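You operate a simulated robot arm through the tools that you are given. There is no shell and no other tool. Be economical: measure what you need, move in short steps, check, and stop when the job is done.

The job below is to be done with a simulated robot arm. You get a single attempt, and the scene is never put back.

Task
The strap on the yellow case is slack. Tighten it, raise the load rail and roll out to the line.
Fine: wind to TIGHT, not OVER, while braked; brake on again with the deck's edge over the yellow line; the case stays latched.

The check looks at the end state, three seconds after you hand in, the way a careful person would. Anything else that was tipped, shoved, dropped, spilled or broken makes it a failure.

Robot
A 7-joint arm with a two-finger parallel gripper on a trunk, on a base that drives. Base frame: it is fixed to the floor where the robot stands at the start and does not move with it; the origin is under the middle of the robot, x ahead of it, y to its left, z up; the surface under the hand at the start is at about z = 0.8. Units: m, degrees, N and s.
Its first joint turns from -166.0 to 166.0 degrees. Places, roughly: brake lever [0.5, 0.1, 0.9]; buckle key [0.6, -0.6, 0.9]; load rail [0.8, -0.2, 0.9]; small yellow case lid [0.6, -0.2, 0.9]; strap end [0.6, -0.5, 0.9]; trolley [0.6, -0.2, 0.5]; trolley lock [0.3, -0.5, 0.8]; winder knob [0.7, 0.1, 1]. Payload 3.43 kg.
The TCP is the grasp point between the finger pads, 0.03 m short of the fingertips. In the tool frame z runs along the fingers and y along their closing line. Largest opening 0.094 m; finger width 0.028, thickness 0.01; the body of the gripper, 0.05 by 0.096 m, starts 0.055 m behind the TCP.
Orientation is that of the tool frame in the base frame, as [roll, pitch, yaw] about the fixed x, y, z axes, in that order (R = Rz(yaw) Ry(pitch) Rx(roll)). With the fingers straight down and closing along the base's y, the tool's x points along the base's -x, its y along +y and its z along -z.

Tools
- The arm moves only by the tool play_rows. Its argument "series" is a list of rows, each a list of 3 entries, a list of its own where there are three numbers: the shift along the tool's x, y, z in units of 150 mm (1.0 is 150 mm), then the turn, a rotation vector about the tool's x, y, z in units of 90 degrees (1.0 is 90 degrees), then the finger opening in cm, from 0 to 9.4. In form: [[[dx, dy, dz], [wx, wy, wz], gripper], ...]. A call has 1 to 12 rows; each row is the pose to reach, as a shift and turn from the pose commanded when the call began, along the tool's axes at that moment. A call with a number of a shift or a turn outside -1 to 1 is refused whole. Rows are played at 5 a second. More than 0.05 m and 8.6 degrees between two rows, or a gripper value outside its range, and nothing of the call is played. A pose out of reach is approached as far as the arm can. The call stops where the force on the tool passes 90 N (or 10 N more than at its start, if that is more) or the arm is blocked; 0.2 s more then pass. The fingers move at their own pace (about 0.045 m/s each) and stop on an object; they squeeze with about 23 N. The grip force told is the motor's: it shows also when the fingers shut on nothing. Time passes only in rows, and 0.2 s behind the last, so rows that repeat a pose let the fingers close. The reply holds the time, the measured pose of the TCP, the force on the tool along the base axes, the opening and the grip force, in the units named above and with some noise, with the torque about the TCP (base axes, N m) and any sound that the robot's microphone picked up, and new pictures: "views" is both (left out), scene, wrist or none.
- Cameras (640 x 400 px; columns grow to the right, rows downward): "scene" is now at [0.4472, 0.1652, 1.043]; the picture's right is [-0.91, -0.42, 0.00], its down [-0.39, 0.83, -0.40] and it looks along [0.17, -0.36, -0.92] (base axes); focal length 214 px, centre (320, 200). "wrist" rides on the gripper at [0.076, 0.014, -0.102] in the tool frame; the picture's right is [-0.18, 0.98, 0.00], its down [-0.75, -0.14, -0.64] and it looks along [-0.63, -0.12, 0.77] (tool axes); focal length 243 px, centre (320, 200). There is no depth. A picture from a camera that has moved, and an enlarged one, comes with that camera's place and axes in the base frame and with its lens.
- slide_trunk(by): slides the trunk up (or, below 0, down) by that many m; the arm and the scene camera ride with it, the base frame stays. It gives what a move gives, with no picture.
- steer(legs): drives the robot by 1 to 6 legs, each [ahead, left, turn to the left] in m, m and degrees, along the robot's own axes; the way and the turn of a leg run together, so that a leg with both is an arc; at most 1.5 m and 180 degrees a leg. The arm and the cameras ride along, it lands a little off, and it stops where it bumps. It gives what a move gives, and a new picture of the scene camera.
- pan_tilt(pan, tilt): turns the head with the scene camera to pan (to the left, within 103 degrees either way) and tilt (down, from -29 to 69), counted from straight ahead of the robot. It gives what a move gives, and a new picture of the scene camera.
- inspect(camera, box): a new picture of the part [left, top, right, bottom] of that camera's present view, enlarged. No time passes.
- finish_job(): hands the job in; it is judged then, once.

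Go step by step. Nothing tells you exact positions but the pictures and the camera data: compare them with the known pose of the tool, close in by small moves and look again before you grip or let go. The budget is 120 turns and 260 pictures, counting those below and the enlarged ones. Unless the task says otherwise, let go and move clear before handing in, and close with one line.

The tools are called after "Call:" as a command line: name --argument value ..., lists and objects as JSON in quotes. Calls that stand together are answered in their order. play_rows: Moves the arm, as the interface text tells. Its arguments: {"type":"object","properties":{"series":{"type":"array","items":{"type":"array"}},"views":{"type":"string","enum":["both","scene","wrist","none"]}},"required":["series"]} The other tools are called the same way: slide_trunk (by) slides the trunk up or down; steer (legs) drives the base; pan_tilt (pan, tilt) turns the head that bears the scene camera; inspect (camera, box) takes an enlarged picture of a part of a camera's view; finish_job () hands the job in.

At the start:

```text
time: 0.0
tcp_pos: [0.6607, -0.2386, 1.2619]
orientation: [-179.2, -2.4, 179.9]
ft_force: [0.0, 0.1, 0.4]
moment: [-0.02, 0.01, 0.02]
grip_width: 0.0939
gripper_force: 0.1
trunk travel left (down, up): [-0.18, 0.31]
robot x, y, heading: [0.0014, -0.0024, 0.0]
head pan, tilt: [-65.1, 66.5]
```

scene: 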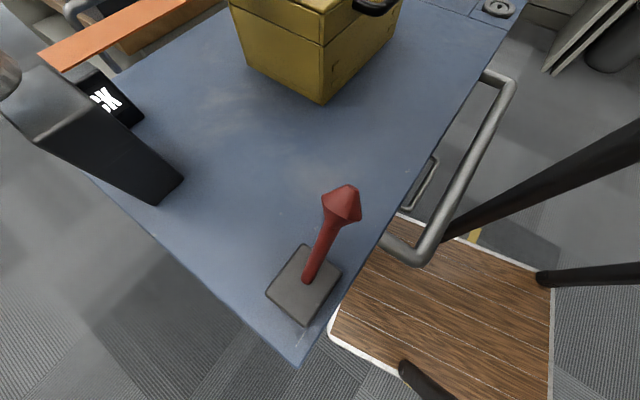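
wrist: 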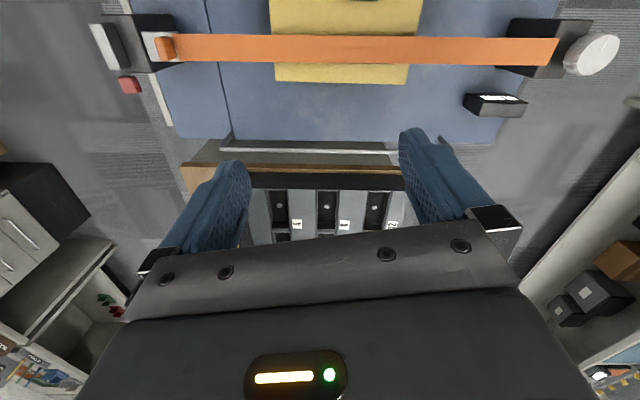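

I see the trolley deck with the brake lever near, the yellow case under an orange strap, with a winder knob at the left end and a buckle at the right end. I'll look around with the head before touching anything.

Call:
pan_tilt --pan -20 --tilt 50

Call:
pan_tilt --pan -60 --tilt 40

Call:
pan_tilt --pan 10 --tilt 35

```text
time: 1.1
tcp_pos: [0.6612, -0.2388, 1.26]
orientation: [-179.1, -2.8, 180.0]
ft_force: [0.3, -0.3, 0.3]
moment: [0.0, 0.04, 0.04]
grip_width: 0.0941
gripper_force: 0.1
trunk travel left (down, up): [-0.18, 0.31]
robot x, y, heading: [-0.0039, 0.0028, 0.0]
head pan, tilt: [-20.0, 50.0]
camera scene: at [0.4947, 0.1922, 1.0626], right [-0.34, -0.94, 0.0], down [-0.72, 0.26, -0.64], along [0.6, -0.22, -0.77], focal length 214 px, centre (320, 200)
```

scene: 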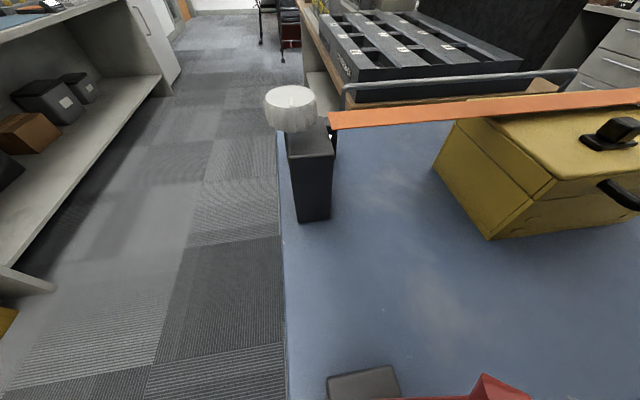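

```text
time: 2.2
tcp_pos: [0.6624, -0.2383, 1.2591]
orientation: [-179.2, -2.9, -179.9]
ft_force: [-0.7, 1.1, 0.1]
moment: [0.03, 0.0, -0.01]
grip_width: 0.0938
gripper_force: 0.0
trunk travel left (down, up): [-0.18, 0.31]
robot x, y, heading: [-0.0017, 0.0003, -0.0]
head pan, tilt: [-60.0, 40.0]
camera scene: at [0.465, 0.145, 1.0768], right [-0.87, -0.5, 0.0], down [-0.32, 0.56, -0.77], along [0.38, -0.66, -0.64], focal length 214 px, centre (320, 200)
```

scene: 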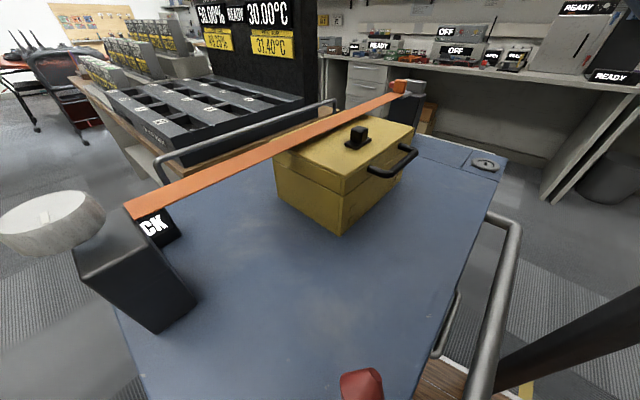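

```text
time: 3.6
tcp_pos: [0.6614, -0.2388, 1.2604]
orientation: [-179.1, -2.9, -180.0]
ft_force: [-0.4, 0.9, 0.7]
moment: [0.0, 0.0, -0.02]
grip_width: 0.0944
gripper_force: 0.1
trunk travel left (down, up): [-0.18, 0.31]
robot x, y, heading: [-0.0004, -0.0008, -0.2]
head pan, tilt: [10.0, 35.0]
camera scene: at [0.5091, 0.2338, 1.0844], right [0.17, -0.98, 0.0], down [-0.57, -0.1, -0.82], along [0.81, 0.14, -0.57], focal length 214 px, centre (320, 200)
```

scene: 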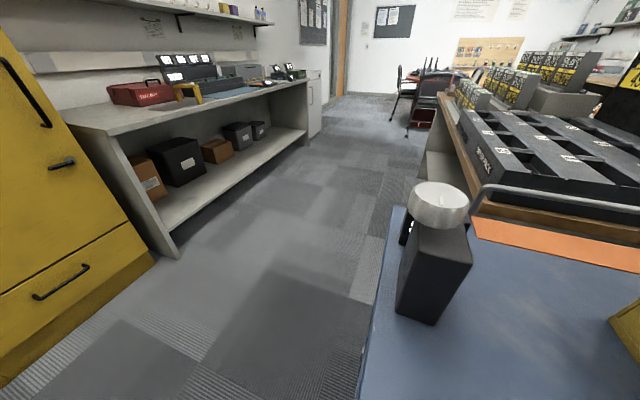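

The winder is at the left end and its readout ends in "CK" (SLACK). I still need to find the yellow line, the trolley lock and the rail, so I'm looking further around.

Call:
pan_tilt --pan -100 --tilt 35

Call:
pan_tilt --pan -95 --tilt 65

Call:
pan_tilt --pan 60 --tilt 45

Call:
pan_tilt --pan -45 --tilt 60

```text
time: 5.5
tcp_pos: [0.6622, -0.2381, 1.2593]
orientation: [-179.1, -2.9, -180.0]
ft_force: [-0.6, -0.6, -0.2]
moment: [0.0, -0.04, 0.03]
grip_width: 0.0938
gripper_force: 0.1
trunk travel left (down, up): [-0.18, 0.31]
robot x, y, heading: [-0.0033, -0.0006, -0.3]
head pan, tilt: [-100.0, 35.0]
camera scene: at [0.4072, 0.1319, 1.0844], right [-0.98, 0.17, 0.0], down [0.1, 0.56, -0.82], along [-0.14, -0.81, -0.57], focal length 214 px, centre (320, 200)
```

scene: 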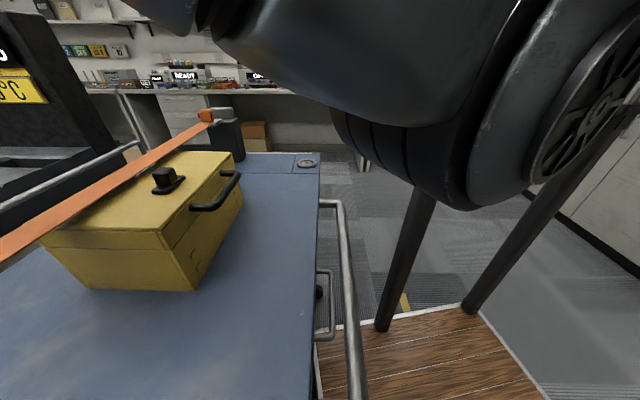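

```text
time: 6.4
tcp_pos: [0.6616, -0.2388, 1.2589]
orientation: [-179.1, -2.7, 180.0]
ft_force: [0.2, 0.0, 0.0]
moment: [-0.04, -0.02, -0.03]
grip_width: 0.0939
gripper_force: 0.1
trunk travel left (down, up): [-0.18, 0.31]
robot x, y, heading: [-0.0006, 0.0021, 0.0]
head pan, tilt: [-95.0, 65.0]
camera scene: at [0.4171, 0.1581, 1.0446], right [-1.0, 0.09, 0.0], down [0.08, 0.9, -0.42], along [-0.04, -0.42, -0.91], focal length 214 px, centre (320, 200)
```

scene: 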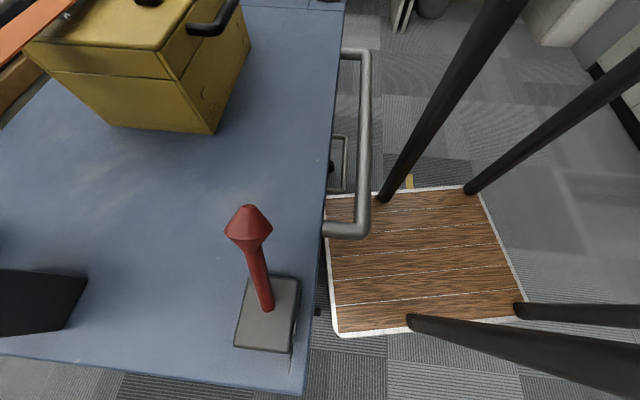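

```text
time: 8.8
tcp_pos: [0.6629, -0.2386, 1.2611]
orientation: [-179.0, -2.8, 180.0]
ft_force: [0.6, 0.6, 0.3]
moment: [0.01, 0.04, -0.01]
grip_width: 0.0939
gripper_force: 0.1
trunk travel left (down, up): [-0.18, 0.31]
robot x, y, heading: [-0.0008, 0.0006, 0.1]
head pan, tilt: [60.0, 45.0]
camera scene: at [0.4631, 0.289, 1.0695], right [0.87, -0.5, 0.0], down [-0.35, -0.61, -0.71], along [0.35, 0.61, -0.71], focal length 214 px, centre (320, 200)
```

scene: 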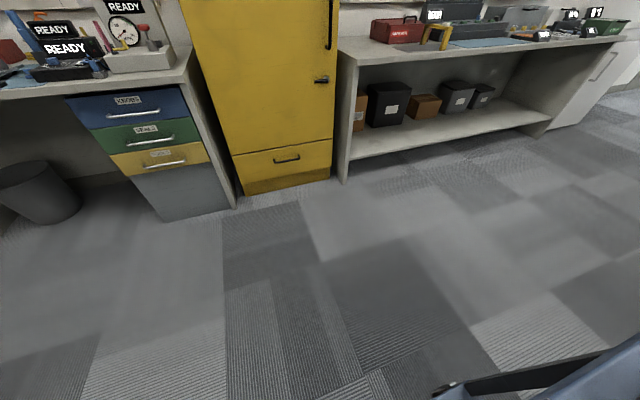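

```text
time: 10.7
tcp_pos: [0.6607, -0.2394, 1.2595]
orientation: [-179.1, -2.8, -180.0]
ft_force: [0.0, -0.1, 0.2]
moment: [0.01, -0.02, 0.0]
grip_width: 0.0939
gripper_force: 0.0
trunk travel left (down, up): [-0.18, 0.31]
robot x, y, heading: [0.0038, -0.0027, 0.2]
head pan, tilt: [-45.0, 60.0]
camera scene: at [0.4696, 0.1715, 1.0501], right [-0.71, -0.71, 0.0], down [-0.61, 0.61, -0.5], along [0.35, -0.35, -0.87], focal length 214 px, centre (320, 200)
```

scene: 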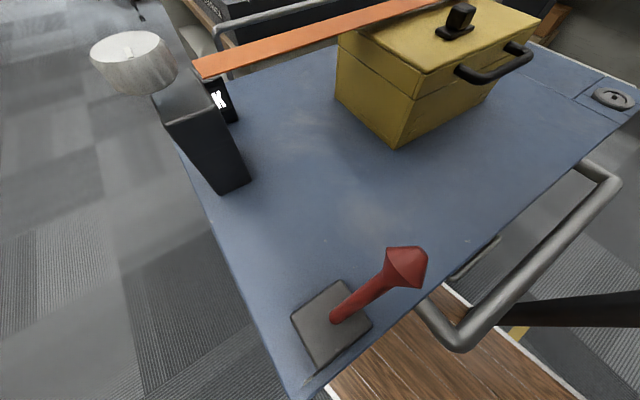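

The yellow mark on the floor seems to be near x≈-0.14, y≈-0.4, behind the stand legs; the trolley lock looks like a round thing on the deck's near-right corner. I'm enlarging several details.

Call:
inspect --camera "scene" --box '[480, 60, 640, 160]'

Call:
inspect --camera "wrist" --box '[60, 0, 380, 200]'

Call:
inspect --camera "wrist" --box '[400, 0, 640, 150]'

Call:
pan_tilt --pan -95 --tilt 50

Call:
inspect --camera "scene" --box '[280, 80, 520, 260]'

```text
4.00 times, centred on (560, 110) of scene
camera zoom: at [0.4696, 0.1715, 1.0501], right [-0.71, -0.71, 0.0], down [-0.61, 0.61, -0.5], along [0.35, -0.35, -0.87], focal length 858 px, centre (-640, 560)
```

zoom: 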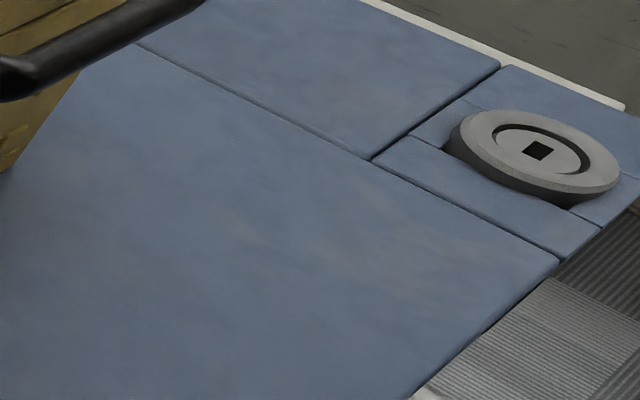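

```text
2.00 times, centred on (220, 100) of wrist
camera zoom: at [0.5913, -0.2215, 1.3656], right [0.18, 0.98, -0.02], down [0.78, -0.13, 0.61], along [0.59, -0.13, -0.79], focal length 485 px, centre (520, 400)
```

zoom: 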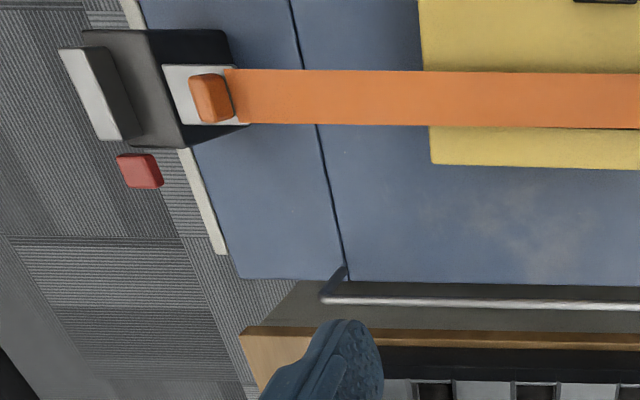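

```text
2.67 times, centred on (520, 75) of wrist
camera zoom: at [0.5913, -0.2215, 1.3656], right [0.18, 0.98, -0.02], down [0.78, -0.13, 0.61], along [0.59, -0.13, -0.79], focal length 647 px, centre (-213, 533)
```

zoom: 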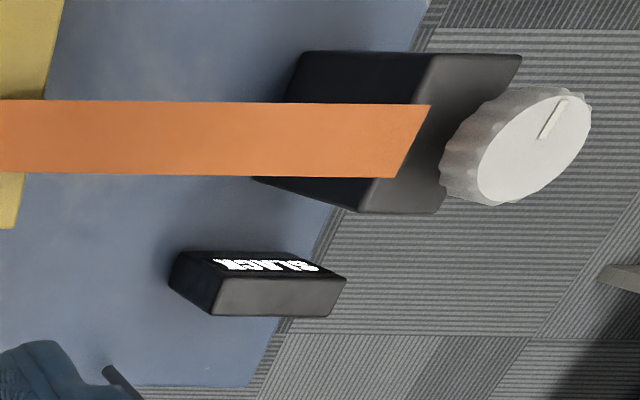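

```text
time: 11.8
tcp_pos: [0.6616, -0.2389, 1.2597]
orientation: [-179.1, -2.8, -180.0]
ft_force: [-0.8, 0.0, 0.3]
moment: [0.0, -0.02, 0.03]
grip_width: 0.0939
gripper_force: 0.1
trunk travel left (down, up): [-0.18, 0.31]
robot x, y, heading: [0.0032, 0.0009, -0.2]
head pan, tilt: [-95.0, 50.0]
camera scene: at [0.4158, 0.1419, 1.0626], right [-1.0, 0.09, 0.0], down [0.07, 0.76, -0.64], along [-0.06, -0.64, -0.77], focal length 214 px, centre (320, 200)
```

scene: 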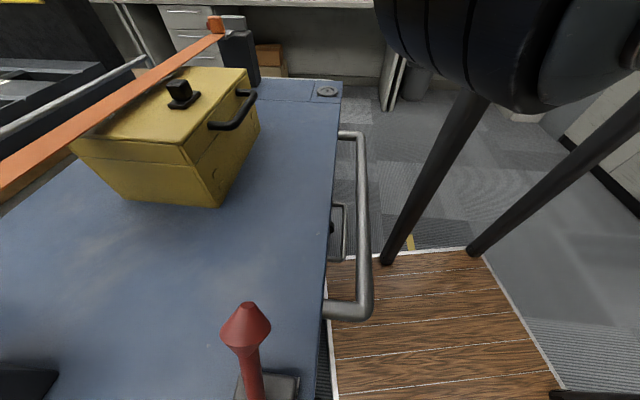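

```text
2.22 times, centred on (400, 170) of scene
camera zoom: at [0.4158, 0.1419, 1.0626], right [-1.0, 0.09, 0.0], down [0.07, 0.76, -0.64], along [-0.06, -0.64, -0.77], focal length 477 px, centre (142, 267)
```

zoom: 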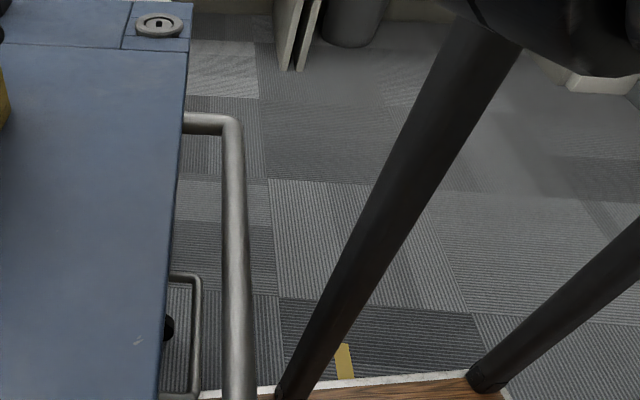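

The knob seems to stand with a near-vertical axis around (0.70, 0.15, 0.96). I'll enlarge the brake lever and the readout, then bring the wrist camera for a closer look.

Call:
pan_tilt --pan -45 --tilt 69

Call:
inspect --camera "scene" --box '[240, 130, 480, 330]'

Call:
pan_tilt --pan -40 --tilt 35

Call:
inspect --camera "scene" --box '[60, 120, 380, 320]'

```text
time: 13.0
tcp_pos: [0.6619, -0.238, 1.2595]
orientation: [-179.1, -2.7, -179.9]
ft_force: [-0.3, -0.9, -0.1]
moment: [0.04, -0.01, 0.0]
grip_width: 0.0941
gripper_force: 0.0
trunk travel left (down, up): [-0.18, 0.31]
robot x, y, heading: [0.0002, 0.0011, 0.1]
head pan, tilt: [-45.0, 68.8]
camera scene: at [0.4619, 0.179, 1.0407], right [-0.71, -0.71, 0.0], down [-0.66, 0.66, -0.36], along [0.26, -0.26, -0.93], focal length 214 px, centre (320, 200)
```

scene: 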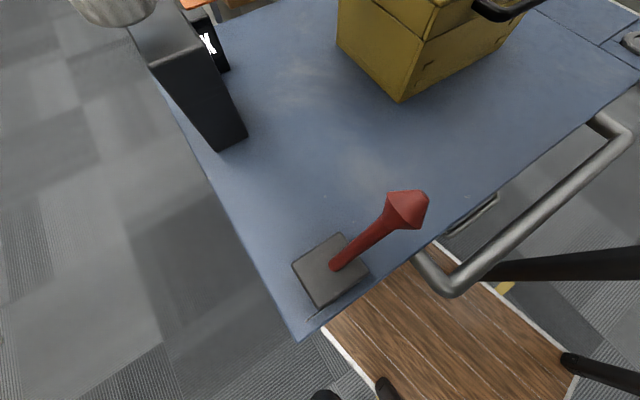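

```text
2.00 times, centred on (360, 230) of scene
camera zoom: at [0.4619, 0.179, 1.0407], right [-0.71, -0.71, 0.0], down [-0.66, 0.66, -0.36], along [0.26, -0.26, -0.93], focal length 429 px, centre (240, 140)
```

zoom: 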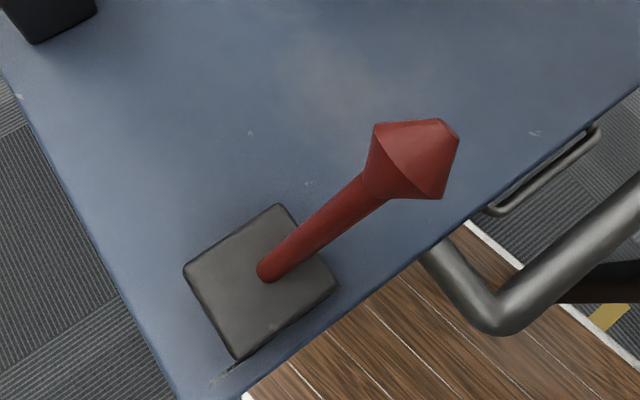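

```text
time: 14.0
tcp_pos: [0.6613, -0.2395, 1.2587]
orientation: [-179.1, -2.8, -180.0]
ft_force: [0.8, 0.1, -0.6]
moment: [0.05, 0.0, 0.01]
grip_width: 0.0939
gripper_force: 0.0
trunk travel left (down, up): [-0.18, 0.31]
robot x, y, heading: [0.002, 0.0006, -0.2]
head pan, tilt: [-40.0, 35.0]
camera scene: at [0.4898, 0.162, 1.0843], right [-0.64, -0.77, 0.0], down [-0.44, 0.37, -0.82], along [0.63, -0.53, -0.57], focal length 214 px, centre (320, 200)
```

scene: 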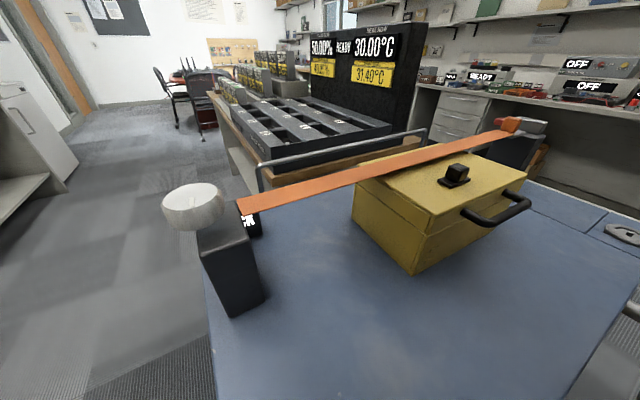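

```text
2.00 times, centred on (220, 220) of scene
camera zoom: at [0.4898, 0.162, 1.0843], right [-0.64, -0.77, 0.0], down [-0.44, 0.37, -0.82], along [0.63, -0.53, -0.57], focal length 429 px, centre (520, 160)
```

zoom: 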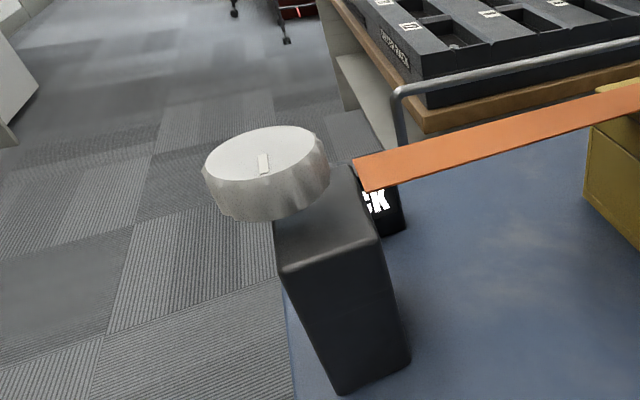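

The knob looks close to vertical on its post. I'll bring the hand over it at safe height to look down with the wrist camera.

Call:
play_rows --series '[[[-0.1, 0.3, 0], [0, 0, 0], 9.4], [[-0.15, 0.6, 0], [0, 0, 0], 9.4], [[-0.2, 0.9, 0], [0, 0, 0], 9.4]]' --views "none"

Call:
play_rows --series '[[[0, 0.3, 0], [0, 0, 0], 9.4], [[0, 0.6, 0], [0, 0, 0], 9.4], [[0, 0.9, 0], [0, 0, 0], 9.4]]' --views "none"

Call:
play_rows --series '[[[0, 0.25, 0.2], [0, 0, 0], 9.4], [[0, 0.5, 0.4], [0, 0, 0], 9.4], [[0, 0.75, 0.5], [0, 0, 0], 9.4], [[0, 0.75, 0.5], [0, 0, 0], 9.4]]'

```text
time: 14.8
tcp_pos: [0.6901, -0.1056, 1.2601]
orientation: [-178.9, -2.8, 179.6]
ft_force: [0.2, 0.0, -0.3]
moment: [0.04, 0.04, -0.01]
grip_width: 0.0941
gripper_force: 0.1
trunk travel left (down, up): [-0.18, 0.31]
robot x, y, heading: [0.0, 0.0012, 0.2]
head pan, tilt: [-40.0, 35.0]
```

```text
time: 15.4
tcp_pos: [0.6755, -0.107, 1.2593]
orientation: [-178.8, -2.4, 167.6]
ft_force: [0.2, 0.2, -0.7]
moment: [0.02, 0.04, 0.02]
grip_width: 0.0939
gripper_force: 0.2
trunk travel left (down, up): [-0.18, 0.31]
robot x, y, heading: [-0.0001, -0.0007, -0.0]
head pan, tilt: [-40.0, 35.0]
stopped in row 2: the arm was blocked; the commanded pose is now the measured one
```

```text
time: 16.0
tcp_pos: [0.6675, -0.116, 1.2103]
orientation: [179.2, -1.8, 155.9]
ft_force: [0.4, 0.1, -0.5]
moment: [-0.02, 0.02, -0.03]
grip_width: 0.0943
gripper_force: 0.1
trunk travel left (down, up): [-0.18, 0.31]
robot x, y, heading: [0.0004, 0.0038, -0.3]
head pan, tilt: [-40.0, 35.0]
stopped in row 3: the arm was blocked; the commanded pose is now the measured one
camera scene: at [0.4806, 0.1789, 1.0542], right [-0.56, -0.83, 0.0], down [-0.69, 0.47, -0.55], along [0.45, -0.31, -0.84], focal length 214 px, centre (320, 200)
camera wrist: at [0.6065, -0.0743, 1.3152], right [0.57, 0.82, 0.01], down [0.65, -0.45, 0.62], along [0.51, -0.35, -0.79], focal length 243 px, centre (320, 200)
```

scene: 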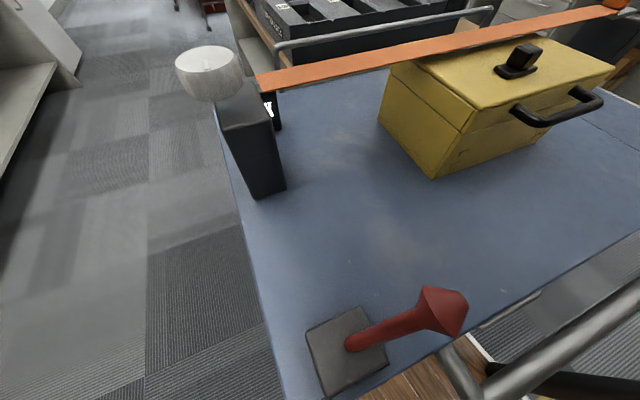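
wrist: 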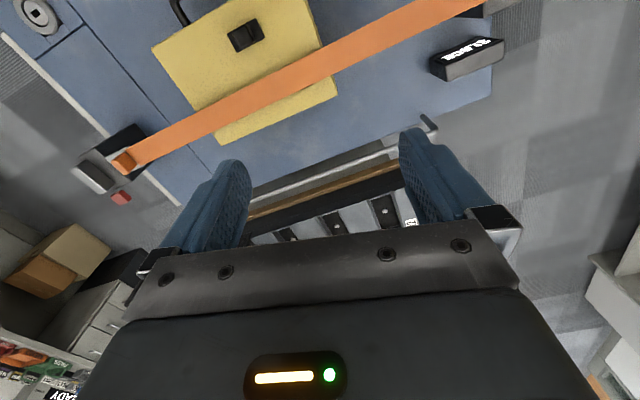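

The arm was stopped by the robot's own head mast (the scene camera got pushed), so this spot is badly reached from here. I'll back the arm off, straighten it, then shift the robot left so the winder is on the hand's clear side.

Call:
play_rows --series '[[[-0.1, -0.2, 0], [0, 0, -0.09], 9.4], [[-0.18, -0.4, -0.1], [0, 0, -0.18], 9.4], [[-0.27, -0.61, -0.2], [0, 0, -0.267], 9.4], [[-0.27, -0.61, -0.2], [0, 0, -0.267], 9.4]]' --views "none"

Call:
pan_tilt --pan -20 --tilt 45

```text
time: 17.0
tcp_pos: [0.6693, -0.2133, 1.2356]
orientation: [178.9, -1.7, -179.7]
ft_force: [-0.1, 0.7, -0.2]
moment: [0.02, -0.05, -0.01]
grip_width: 0.0938
gripper_force: 0.1
trunk travel left (down, up): [-0.18, 0.31]
robot x, y, heading: [0.0005, -0.0014, 0.0]
head pan, tilt: [-40.0, 35.0]
```

```text
time: 17.9
tcp_pos: [0.6707, -0.2128, 1.2353]
orientation: [179.0, -1.8, -179.7]
ft_force: [0.0, 0.4, 1.2]
moment: [-0.01, 0.0, 0.01]
grip_width: 0.094
gripper_force: 0.1
trunk travel left (down, up): [-0.18, 0.31]
robot x, y, heading: [-0.0065, -0.0005, -0.0]
head pan, tilt: [-20.0, 45.0]
camera scene: at [0.4989, 0.1905, 1.0696], right [-0.34, -0.94, 0.0], down [-0.66, 0.24, -0.71], along [0.66, -0.24, -0.71], focal length 214 px, centre (320, 200)
```

scene: 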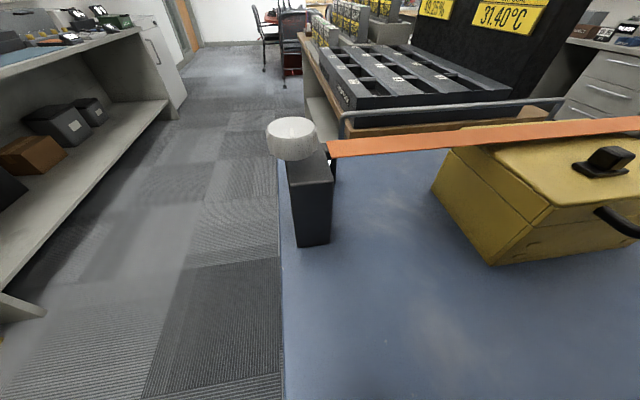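

Arm is back and clear. Driving the robot 0.4 m left.

Call:
steer --legs '[[0, 0.2, 0], [0, 0.2, 0]]'

Call:
inspect --camera "wrist" --box '[0, 0, 640, 400]'

Call:
pan_tilt --pan -100 --tilt 60

```text
time: 20.6
tcp_pos: [0.6695, 0.1899, 1.2352]
orientation: [179.0, -1.8, -179.4]
ft_force: [0.2, 0.1, -0.2]
moment: [-0.02, -0.03, -0.01]
grip_width: 0.0942
gripper_force: 0.0
trunk travel left (down, up): [-0.18, 0.31]
robot x, y, heading: [-0.0005, 0.3972, 0.5]
head pan, tilt: [-20.0, 45.0]
camera scene: at [0.4959, 0.5925, 1.0695], right [-0.34, -0.94, 0.0], down [-0.67, 0.24, -0.71], along [0.67, -0.24, -0.71], focal length 214 px, centre (320, 200)
```

scene: 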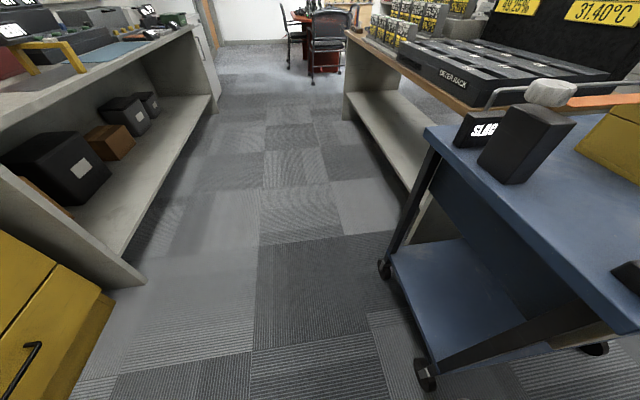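

```text
1.00 times, centred on (320, 200) of wrist (not enlarged: the box is as wide or as high as the picture)
camera zoom: at [0.5969, 0.2032, 1.3408], right [0.17, 0.98, 0.01], down [0.77, -0.14, 0.62], along [0.61, -0.1, -0.79], focal length 243 px, centre (320, 200)
```

zoom: 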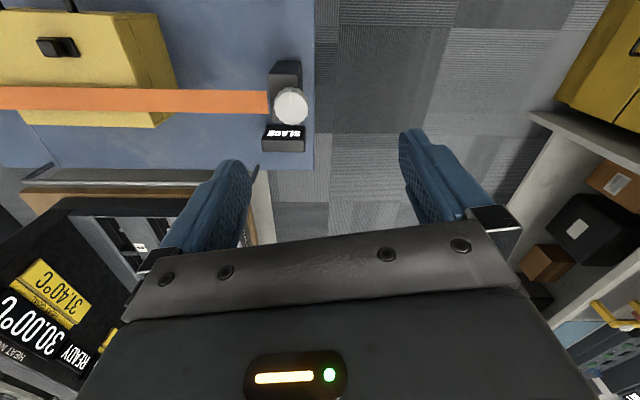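

```text
time: 22.2
tcp_pos: [0.6694, 0.1895, 1.2349]
orientation: [179.0, -1.6, -179.3]
ft_force: [0.5, 0.7, 0.3]
moment: [-0.02, -0.02, 0.02]
grip_width: 0.0943
gripper_force: 0.1
trunk travel left (down, up): [-0.18, 0.31]
robot x, y, heading: [-0.0043, 0.3985, 0.5]
head pan, tilt: [-100.0, 60.0]
camera scene: at [0.4082, 0.554, 1.0501], right [-0.99, 0.17, 0.0], down [0.14, 0.85, -0.5], along [-0.08, -0.49, -0.87], focal length 214 px, centre (320, 200)
```

scene: 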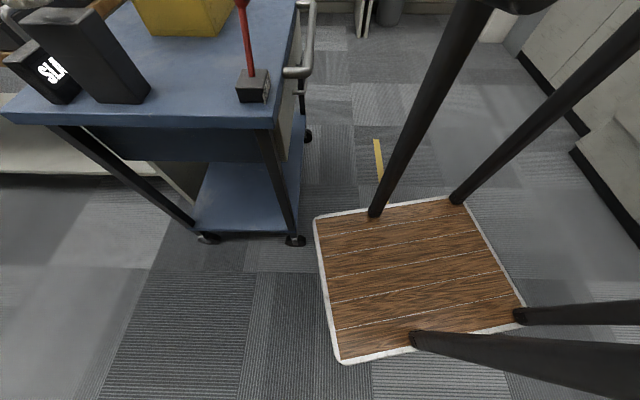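

The yellow line is now clear: about x≈-0.1, y from -0.1 to -0.43, so the trolley rolls toward -x. Now I place the hand above the knob at (0.696, 0.146).

Call:
play_rows --series '[[[-0.1, -0.15, 0.2], [0, 0, 0], 9.4], [[-0.18, -0.29, 0.4], [0, 0, 0], 9.4], [[-0.18, -0.29, 0.7], [0, 0, 0], 9.4], [[-0.18, -0.29, 0.9], [0, 0, 0], 9.4], [[-0.18, -0.29, 0.9], [0, 0, 0], 9.4]]' --views "wrist"

Call:
pan_tilt --pan -60 --tilt 25

```text
time: 23.4
tcp_pos: [0.6932, 0.1498, 1.0965]
orientation: [179.0, -1.7, -179.3]
ft_force: [-0.3, -0.9, -0.7]
moment: [-0.01, 0.01, 0.0]
grip_width: 0.0937
gripper_force: 0.0
trunk travel left (down, up): [-0.18, 0.31]
robot x, y, heading: [-0.0023, 0.3982, 0.3]
head pan, tilt: [-100.0, 60.0]
camera wrist: at [0.6211, 0.1623, 1.2026], right [0.17, 0.98, 0.01], down [0.77, -0.14, 0.62], along [0.61, -0.1, -0.79], focal length 243 px, centre (320, 200)
```

wrist: 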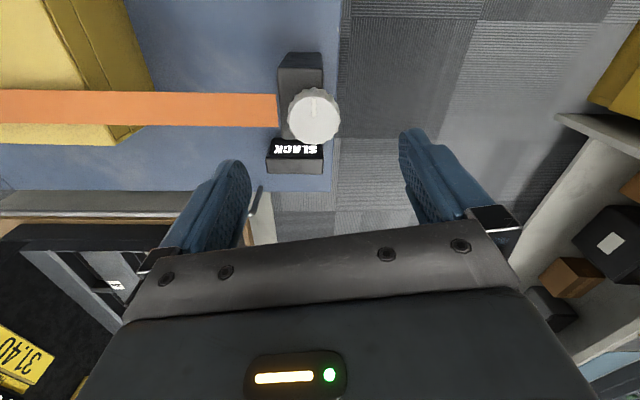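

```text
time: 24.4
tcp_pos: [0.6932, 0.1504, 1.0969]
orientation: [179.0, -1.7, -179.2]
ft_force: [0.1, 0.2, 0.1]
moment: [-0.04, 0.0, -0.01]
grip_width: 0.094
gripper_force: 0.0
trunk travel left (down, up): [-0.18, 0.31]
robot x, y, heading: [-0.0038, 0.3977, 0.2]
head pan, tilt: [-60.0, 25.0]
camera scene: at [0.4658, 0.5402, 1.1001], right [-0.86, -0.51, 0.0], down [-0.21, 0.37, -0.91], along [0.46, -0.78, -0.42], focal length 214 px, centre (320, 200)
```

scene: 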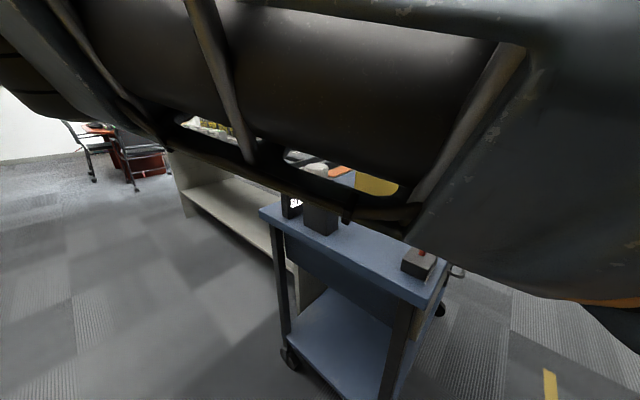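

The knob sits at about (0.695, 0.146), top z≈0.975, with the strap end at y≈0.11 below its -y side. I'll turn the hand so the fingers close along x, clear of the strap.

Call:
play_rows --series '[[[0, 0, 0], [0, 0, 0.09], 9.4], [[0, 0, 0], [0, 0, 0.18], 9.4], [[0, 0, 0], [0, 0, 0.27], 9.4], [[0, 0, 0], [0, 0, 0.36], 9.4], [[0, 0, 0], [0, 0, 0.45], 9.4], [[0, 0, 0], [0, 0, 0.54], 9.4], [[0, 0, 0], [0, 0, 0.63], 9.4], [[0, 0, 0], [0, 0, 0.72], 9.4], [[0, 0, 0], [0, 0, 0.78], 9.4], [[0, 0, 0], [0, 0, 0.78], 9.4]]' --views "both"

```text
time: 26.6
tcp_pos: [0.6932, 0.1499, 1.0985]
orientation: [-178.6, -1.5, 110.4]
ft_force: [-0.4, 0.2, 0.6]
moment: [0.03, 0.0, 0.04]
grip_width: 0.0941
gripper_force: 0.0
trunk travel left (down, up): [-0.18, 0.31]
robot x, y, heading: [-0.0012, 0.3971, 0.2]
head pan, tilt: [-60.0, 25.0]
camera scene: at [0.4659, 0.5403, 1.1001], right [-0.86, -0.51, 0.0], down [-0.21, 0.36, -0.91], along [0.46, -0.78, -0.42], focal length 214 px, centre (320, 200)
camera wrist: at [0.6835, 0.2253, 1.2036], right [0.98, 0.17, -0.03], down [0.15, -0.77, 0.63], along [0.09, -0.62, -0.78], focal length 243 px, centre (320, 200)
```

scene: 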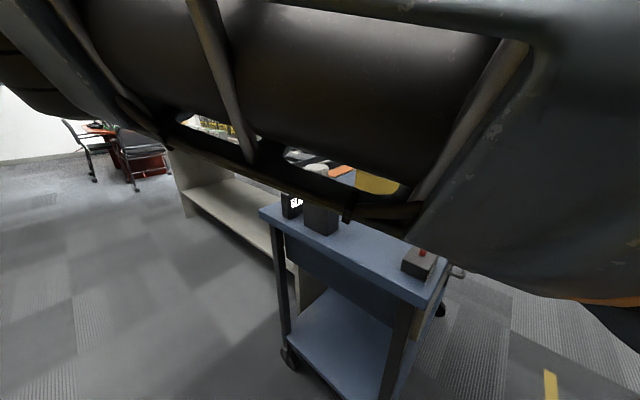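
wrist: 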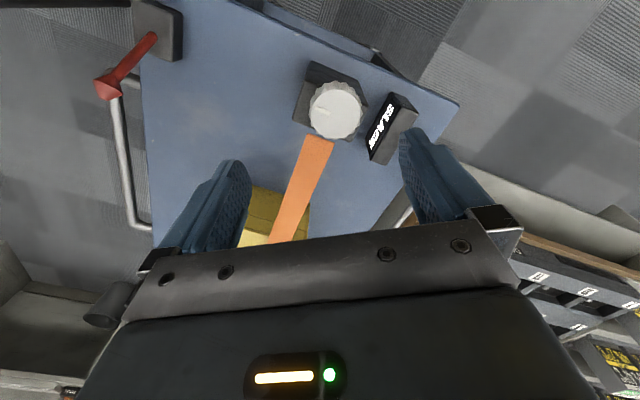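

Knob now estimated at (0.700, 0.148). Descending partway to z≈1.02 to re-check alignment.

Call:
play_rows --series '[[[-0.015, 0.02, 0.2], [0, 0, 0], 9.4], [[-0.029, 0.04, 0.4], [0, 0, 0], 9.4], [[-0.029, 0.04, 0.52], [0, 0, 0], 9.4], [[-0.029, 0.04, 0.52], [0, 0, 0], 9.4]]' --views "wrist"

Call:
inspect --camera "scene" --box '[240, 130, 400, 230]'

```text
time: 27.6
tcp_pos: [0.6987, 0.1509, 1.0218]
orientation: [-178.7, -1.5, 110.5]
ft_force: [0.1, 0.6, 0.4]
moment: [0.0, 0.02, 0.02]
grip_width: 0.0941
gripper_force: 0.1
trunk travel left (down, up): [-0.18, 0.31]
robot x, y, heading: [-0.0003, 0.3977, 0.5]
head pan, tilt: [-60.0, 25.0]
camera wrist: at [0.6883, 0.2257, 1.1264], right [0.98, 0.17, -0.03], down [0.15, -0.77, 0.63], along [0.09, -0.62, -0.78], focal length 243 px, centre (320, 200)
```

wrist: 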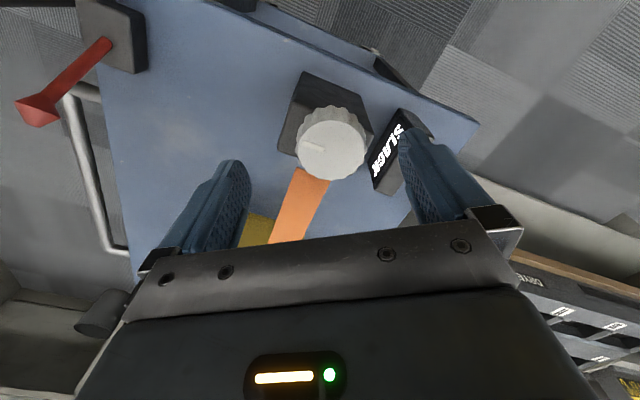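

```text
4.00 times, centred on (320, 180) of scene
camera zoom: at [0.4659, 0.5402, 1.1001], right [-0.86, -0.51, 0.0], down [-0.21, 0.36, -0.91], along [0.46, -0.78, -0.42], focal length 858 px, centre (320, 280)
```

zoom: 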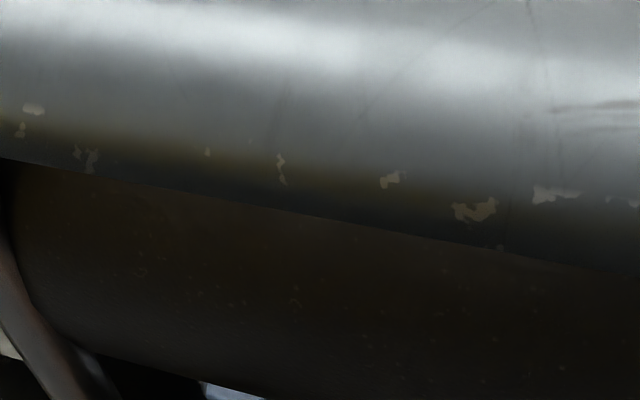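

The knob is about 9 mm to +x of the tool axis. Correcting, then lowering so the fingertips straddle the knob's rim.

Call:
play_rows --series '[[[-0.011, 0.059, 0.0], [0, 0, 0], 8.0], [[-0.011, 0.059, 0.15], [0, 0, 0], 8.0], [[-0.011, 0.059, 0.29], [0, 0, 0], 8.0], [[-0.011, 0.059, 0.29], [0, 0, 0], 8.0]]' --views "wrist"

```text
time: 28.6
tcp_pos: [0.7066, 0.1522, 0.9749]
orientation: [-178.7, -1.5, 110.5]
ft_force: [0.0, -0.7, -0.1]
moment: [-0.01, 0.01, -0.01]
grip_width: 0.0802
gripper_force: 0.1
trunk travel left (down, up): [-0.18, 0.31]
robot x, y, heading: [-0.0024, 0.3972, 0.4]
head pan, tilt: [-60.0, 25.0]
camera wrist: at [0.6961, 0.2277, 1.08], right [0.98, 0.17, -0.03], down [0.15, -0.77, 0.63], along [0.09, -0.62, -0.78], focal length 243 px, centre (320, 200)
```

wrist: 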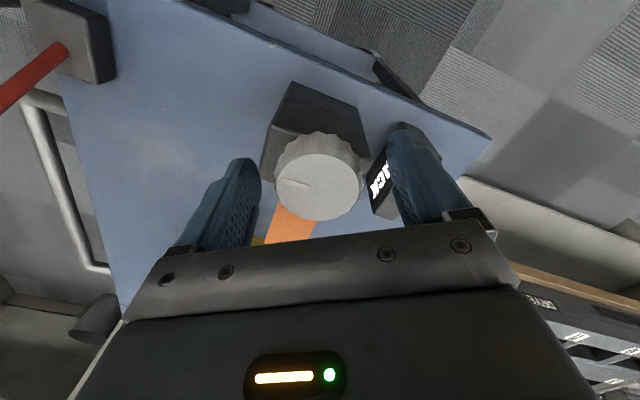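

The knob is centred between the fingers. Closing the grip.

Call:
play_rows --series '[[[0, 0, 0], [0, 0, 0], 5.5], [[0, 0, 0], [0, 0, 0], 4.0], [[0, 0, 0], [0, 0, 0], 3.5], [[0, 0, 0], [0, 0, 0], 3.5], [[0, 0, 0], [0, 0, 0], 3.5]]' --views "wrist"

```text
time: 29.8
tcp_pos: [0.7024, 0.1501, 0.976]
orientation: [-178.6, -1.5, 110.2]
ft_force: [-36.9, -5.9, -6.3]
moment: [-0.13, 0.01, -0.42]
grip_width: 0.0513
gripper_force: 45.0
trunk travel left (down, up): [-0.18, 0.31]
robot x, y, heading: [-0.0035, 0.3923, 0.3]
head pan, tilt: [-60.0, 25.0]
camera wrist: at [0.6944, 0.2267, 1.0801], right [0.99, 0.17, -0.03], down [0.15, -0.77, 0.62], along [0.08, -0.62, -0.78], focal length 243 px, centre (320, 200)
```

wrist: 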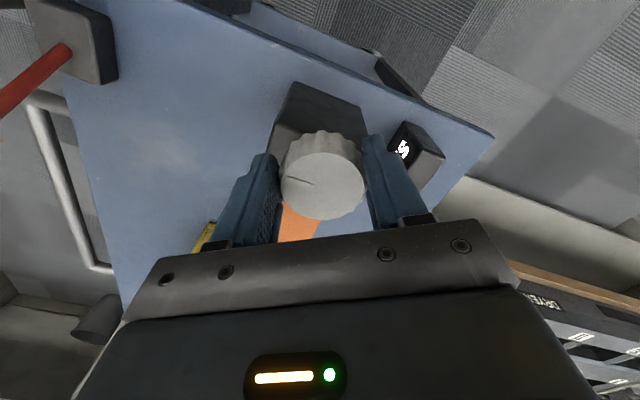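

Gripped, but with a 37 N side load; knob centre is a few mm to -x. Easing the hand over to relieve it.

Call:
play_rows --series '[[[0, -0.03, 0], [0, 0, 0], 3.5], [[0.005, -0.045, 0], [0, 0, 0], 3.5], [[0.005, -0.045, 0], [0, 0, 0], 3.5]]' --views "none"

```text
time: 30.6
tcp_pos: [0.7025, 0.1511, 0.9755]
orientation: [-179.0, -1.4, 111.0]
ft_force: [41.9, 0.2, -12.3]
moment: [0.26, -2.0, 0.4]
grip_width: 0.0513
gripper_force: 45.7
trunk travel left (down, up): [-0.18, 0.31]
robot x, y, heading: [-0.0023, 0.3998, 0.5]
head pan, tilt: [-60.0, 25.0]
```

Overshot to the other side; going back half way and then turning clockwise a little to see the readout respond.

Call:
play_rows --series '[[[0, 0.023, 0], [0, 0, 0], 3.5], [[0, 0.023, 0], [0, 0, 0], 3.5]]' --views "none"

Call:
play_rows --series '[[[0, 0, 0], [0, 0, 0.05], 3.5], [[0, 0, 0], [0, 0, 0.1], 3.5], [[0, 0, 0], [0, 0, 0.15], 3.5], [[0, 0, 0], [0, 0, 0.2], 3.5], [[0, 0, 0], [0, 0, 0.2], 3.5]]' --views "wrist"

```text
time: 31.2
tcp_pos: [0.7022, 0.1512, 0.9757]
orientation: [-178.8, -1.6, 110.7]
ft_force: [23.7, 14.4, -16.6]
moment: [0.13, -1.58, 0.25]
grip_width: 0.0515
gripper_force: 45.0
trunk travel left (down, up): [-0.18, 0.31]
robot x, y, heading: [-0.0001, 0.3987, 0.5]
head pan, tilt: [-60.0, 25.0]
```

```text
time: 32.4
tcp_pos: [0.7054, 0.152, 0.9763]
orientation: [-178.5, -1.1, 92.8]
ft_force: [48.4, 18.2, -21.1]
moment: [1.1, -1.34, 0.42]
grip_width: 0.0513
gripper_force: 45.5
trunk travel left (down, up): [-0.18, 0.31]
robot x, y, heading: [0.0023, 0.3998, 0.6]
head pan, tilt: [-60.0, 25.0]
camera wrist: at [0.7194, 0.2272, 1.08], right [0.99, -0.14, -0.03], down [-0.09, -0.77, 0.63], along [-0.11, -0.62, -0.78], focal length 243 px, centre (320, 200)
```

wrist: 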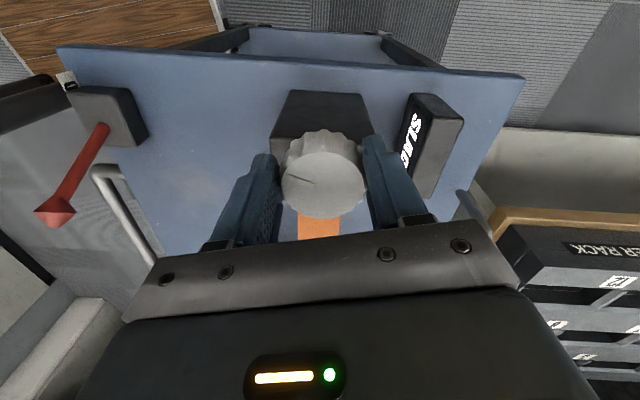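

The knob turns with the hand; still SLACK. Correcting the side load and continuing clockwise in small steps.

Call:
play_rows --series '[[[0, 0.02, 0.0], [0, 0, 0], 3.5], [[-0.005, 0.027, 0.01], [0, 0, 0.05], 3.5], [[-0.005, 0.027, 0.01], [0, 0, 0.1], 3.5], [[-0.005, 0.027, 0.01], [0, 0, 0.15], 3.5], [[-0.005, 0.027, 0.01], [0, 0, 0.2], 3.5], [[-0.005, 0.027, 0.01], [0, 0, 0.2], 3.5]]' --views "wrist"

```text
time: 33.8
tcp_pos: [0.7077, 0.1509, 0.9758]
orientation: [-178.5, -0.3, 74.6]
ft_force: [38.6, 13.1, 32.7]
moment: [0.08, -2.02, 0.28]
grip_width: 0.0512
gripper_force: 45.5
trunk travel left (down, up): [-0.18, 0.31]
robot x, y, heading: [-0.0039, 0.3968, 0.5]
head pan, tilt: [-60.0, 25.0]
camera wrist: at [0.745, 0.2202, 1.0789], right [0.9, -0.44, -0.03], down [-0.32, -0.7, 0.64], along [-0.3, -0.57, -0.77], focal length 243 px, centre (320, 200)
```

wrist: 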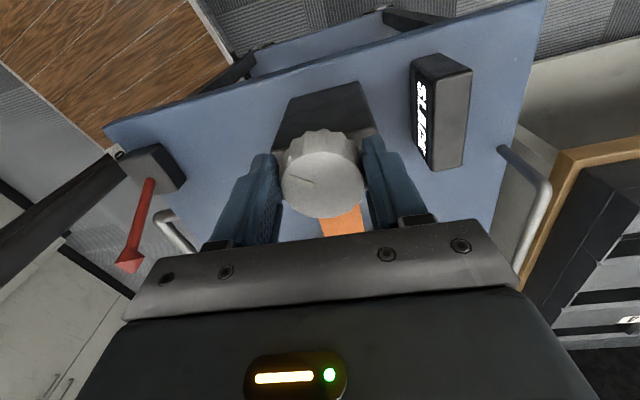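

36° clockwise so far, still SLACK with little torque. Continuing clockwise.

Call:
play_rows --series '[[[0.003, 0.015, -0.005], [0, 0, 0.05], 3.5], [[0.003, 0.02, -0.005], [0, 0, 0.1], 3.5], [[0.003, 0.02, -0.005], [0, 0, 0.15], 3.5], [[0.003, 0.02, -0.005], [0, 0, 0.2], 3.5], [[0.003, 0.02, -0.005], [0, 0, 0.25], 3.5], [[0.003, 0.02, -0.005], [0, 0, 0.3], 3.5], [[0.003, 0.02, -0.005], [0, 0, 0.3], 3.5]]' --views "wrist"

Call:
inspect --camera "wrist" --box '[240, 20, 560, 240]'

```text
time: 35.4
tcp_pos: [0.7121, 0.1486, 0.976]
orientation: [-178.4, 0.4, 47.6]
ft_force: [40.3, -15.7, 11.9]
moment: [-0.89, -1.98, 0.29]
grip_width: 0.0514
gripper_force: 44.4
trunk travel left (down, up): [-0.18, 0.31]
robot x, y, heading: [-0.0056, 0.3996, 0.4]
head pan, tilt: [-60.0, 25.0]
camera wrist: at [0.7762, 0.1948, 1.0772], right [0.6, -0.8, -0.03], down [-0.6, -0.47, 0.65], along [-0.53, -0.38, -0.76], focal length 243 px, centre (320, 200)
```

wrist: 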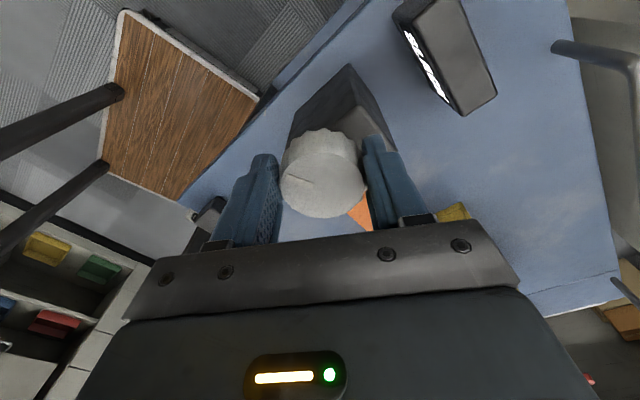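

```text
1.82 times, centred on (400, 130) of wrist
camera zoom: at [0.7762, 0.1948, 1.0772], right [0.6, -0.8, -0.03], down [-0.6, -0.47, 0.65], along [-0.53, -0.38, -0.76], focal length 441 px, centre (174, 327)
```

zoom: 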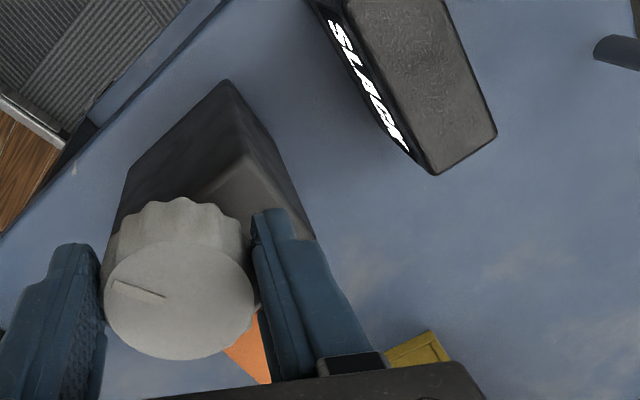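

The knob tracked the grip; from the grip geometry its true axis is about (0.7056, 0.1415). I'll release, rise a little and turn back to regrip centred.

Call:
play_rows --series '[[[0, 0, 0], [0, 0, 0], 8.0], [[0, 0, 0], [0, 0, 0], 8.0], [[0, 0, -0.3], [0, 0, 0], 8.0], [[0, 0, -0.4], [0, 0, 0], 8.0], [[0, 0, -0.4], [0, 0, 0], 8.0]]' --views "wrist"

```text
time: 36.6
tcp_pos: [0.7101, 0.1478, 1.0376]
orientation: [-178.0, 0.4, 47.6]
ft_force: [0.8, 0.5, 0.5]
moment: [-0.02, -0.03, -0.01]
grip_width: 0.0799
gripper_force: 0.1
trunk travel left (down, up): [-0.18, 0.31]
robot x, y, heading: [-0.0041, 0.4017, 0.2]
head pan, tilt: [-60.0, 25.0]
camera wrist: at [0.7752, 0.1936, 1.138], right [0.6, -0.8, -0.03], down [-0.59, -0.47, 0.65], along [-0.54, -0.37, -0.76], focal length 243 px, centre (320, 200)
```

wrist: 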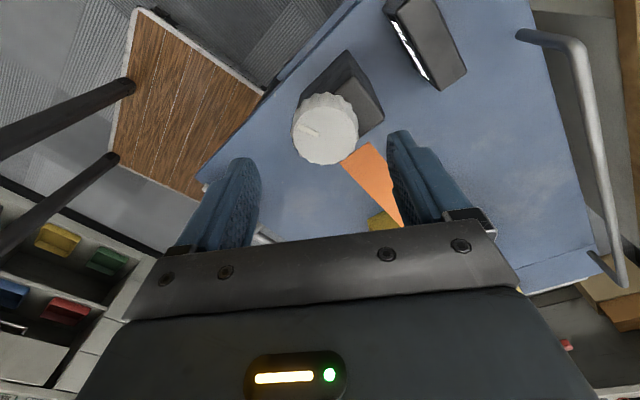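

No arrow on the knob. Turning the hand back to yaw 120 over the refined axis.

Call:
play_rows --series '[[[-0.05, 0.006, 0], [0, 0, -0.09], 8], [[-0.05, 0.006, 0], [0, 0, -0.18], 8], [[-0.05, 0.006, 0], [0, 0, -0.27], 8], [[-0.05, 0.006, 0], [0, 0, -0.36], 8], [[-0.05, 0.006, 0], [0, 0, -0.45], 8], [[-0.05, 0.006, 0], [0, 0, -0.54], 8], [[-0.05, 0.006, 0], [0, 0, -0.63], 8], [[-0.05, 0.006, 0], [0, 0, -0.72], 8], [[-0.05, 0.006, 0], [0, 0, -0.8], 8], [[-0.05, 0.006, 0], [0, 0, -0.8], 8]]' --views "wrist"

```text
time: 38.8
tcp_pos: [0.7055, 0.1419, 1.0349]
orientation: [-178.9, -1.7, 119.7]
ft_force: [0.9, -0.3, 0.0]
moment: [-0.02, -0.04, -0.01]
grip_width: 0.0804
gripper_force: 0.0
trunk travel left (down, up): [-0.18, 0.31]
robot x, y, heading: [-0.0005, 0.4012, 0.4]
head pan, tilt: [-60.0, 25.0]
camera wrist: at [0.6847, 0.2145, 1.1403], right [0.95, 0.33, -0.02], down [0.27, -0.74, 0.62], along [0.18, -0.59, -0.78], focal length 243 px, centre (320, 200)
```

wrist: 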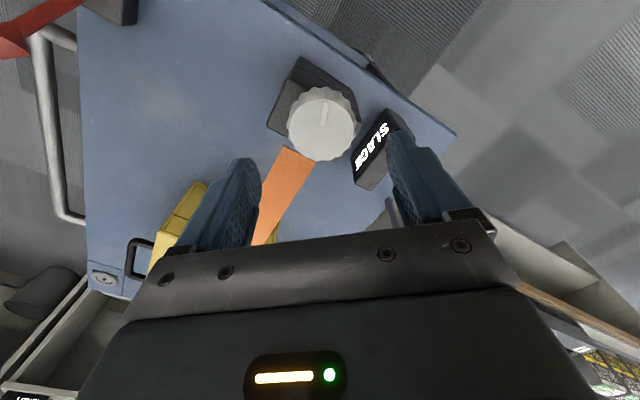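

Lowering onto the knob again and gripping.

Call:
play_rows --series '[[[0.01, 0.008, 0.2], [0, 0, 0], 8], [[0.015, 0.012, 0.39], [0, 0, 0], 8], [[0.015, 0.012, 0.39], [0, 0, 0], 6], [[0.015, 0.012, 0.39], [0, 0, 0], 4], [[0.015, 0.012, 0.39], [0, 0, 0], 3.5], [[0.015, 0.012, 0.39], [0, 0, 0], 3.5]]' --views "wrist"

```text
time: 40.2
tcp_pos: [0.7035, 0.1478, 0.9767]
orientation: [-179.1, -1.7, 119.7]
ft_force: [14.6, 7.5, -2.9]
moment: [0.4, -1.19, 0.07]
grip_width: 0.0518
gripper_force: 45.1
trunk travel left (down, up): [-0.18, 0.31]
robot x, y, heading: [0.0002, 0.3959, 0.3]
head pan, tilt: [-60.0, 25.0]
camera wrist: at [0.6812, 0.2198, 1.0817], right [0.95, 0.33, -0.02], down [0.27, -0.74, 0.62], along [0.19, -0.59, -0.78], focal length 243 px, centre (320, 200)
```

wrist: 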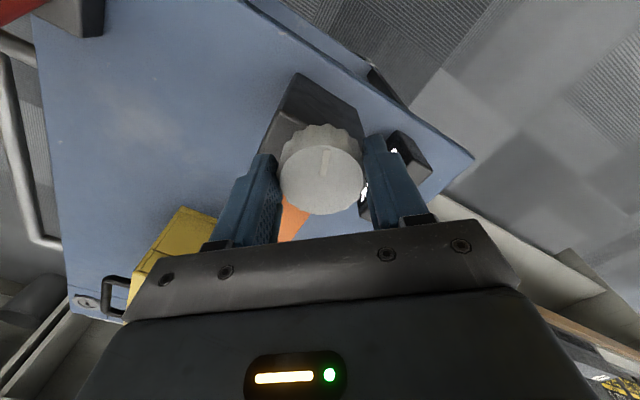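

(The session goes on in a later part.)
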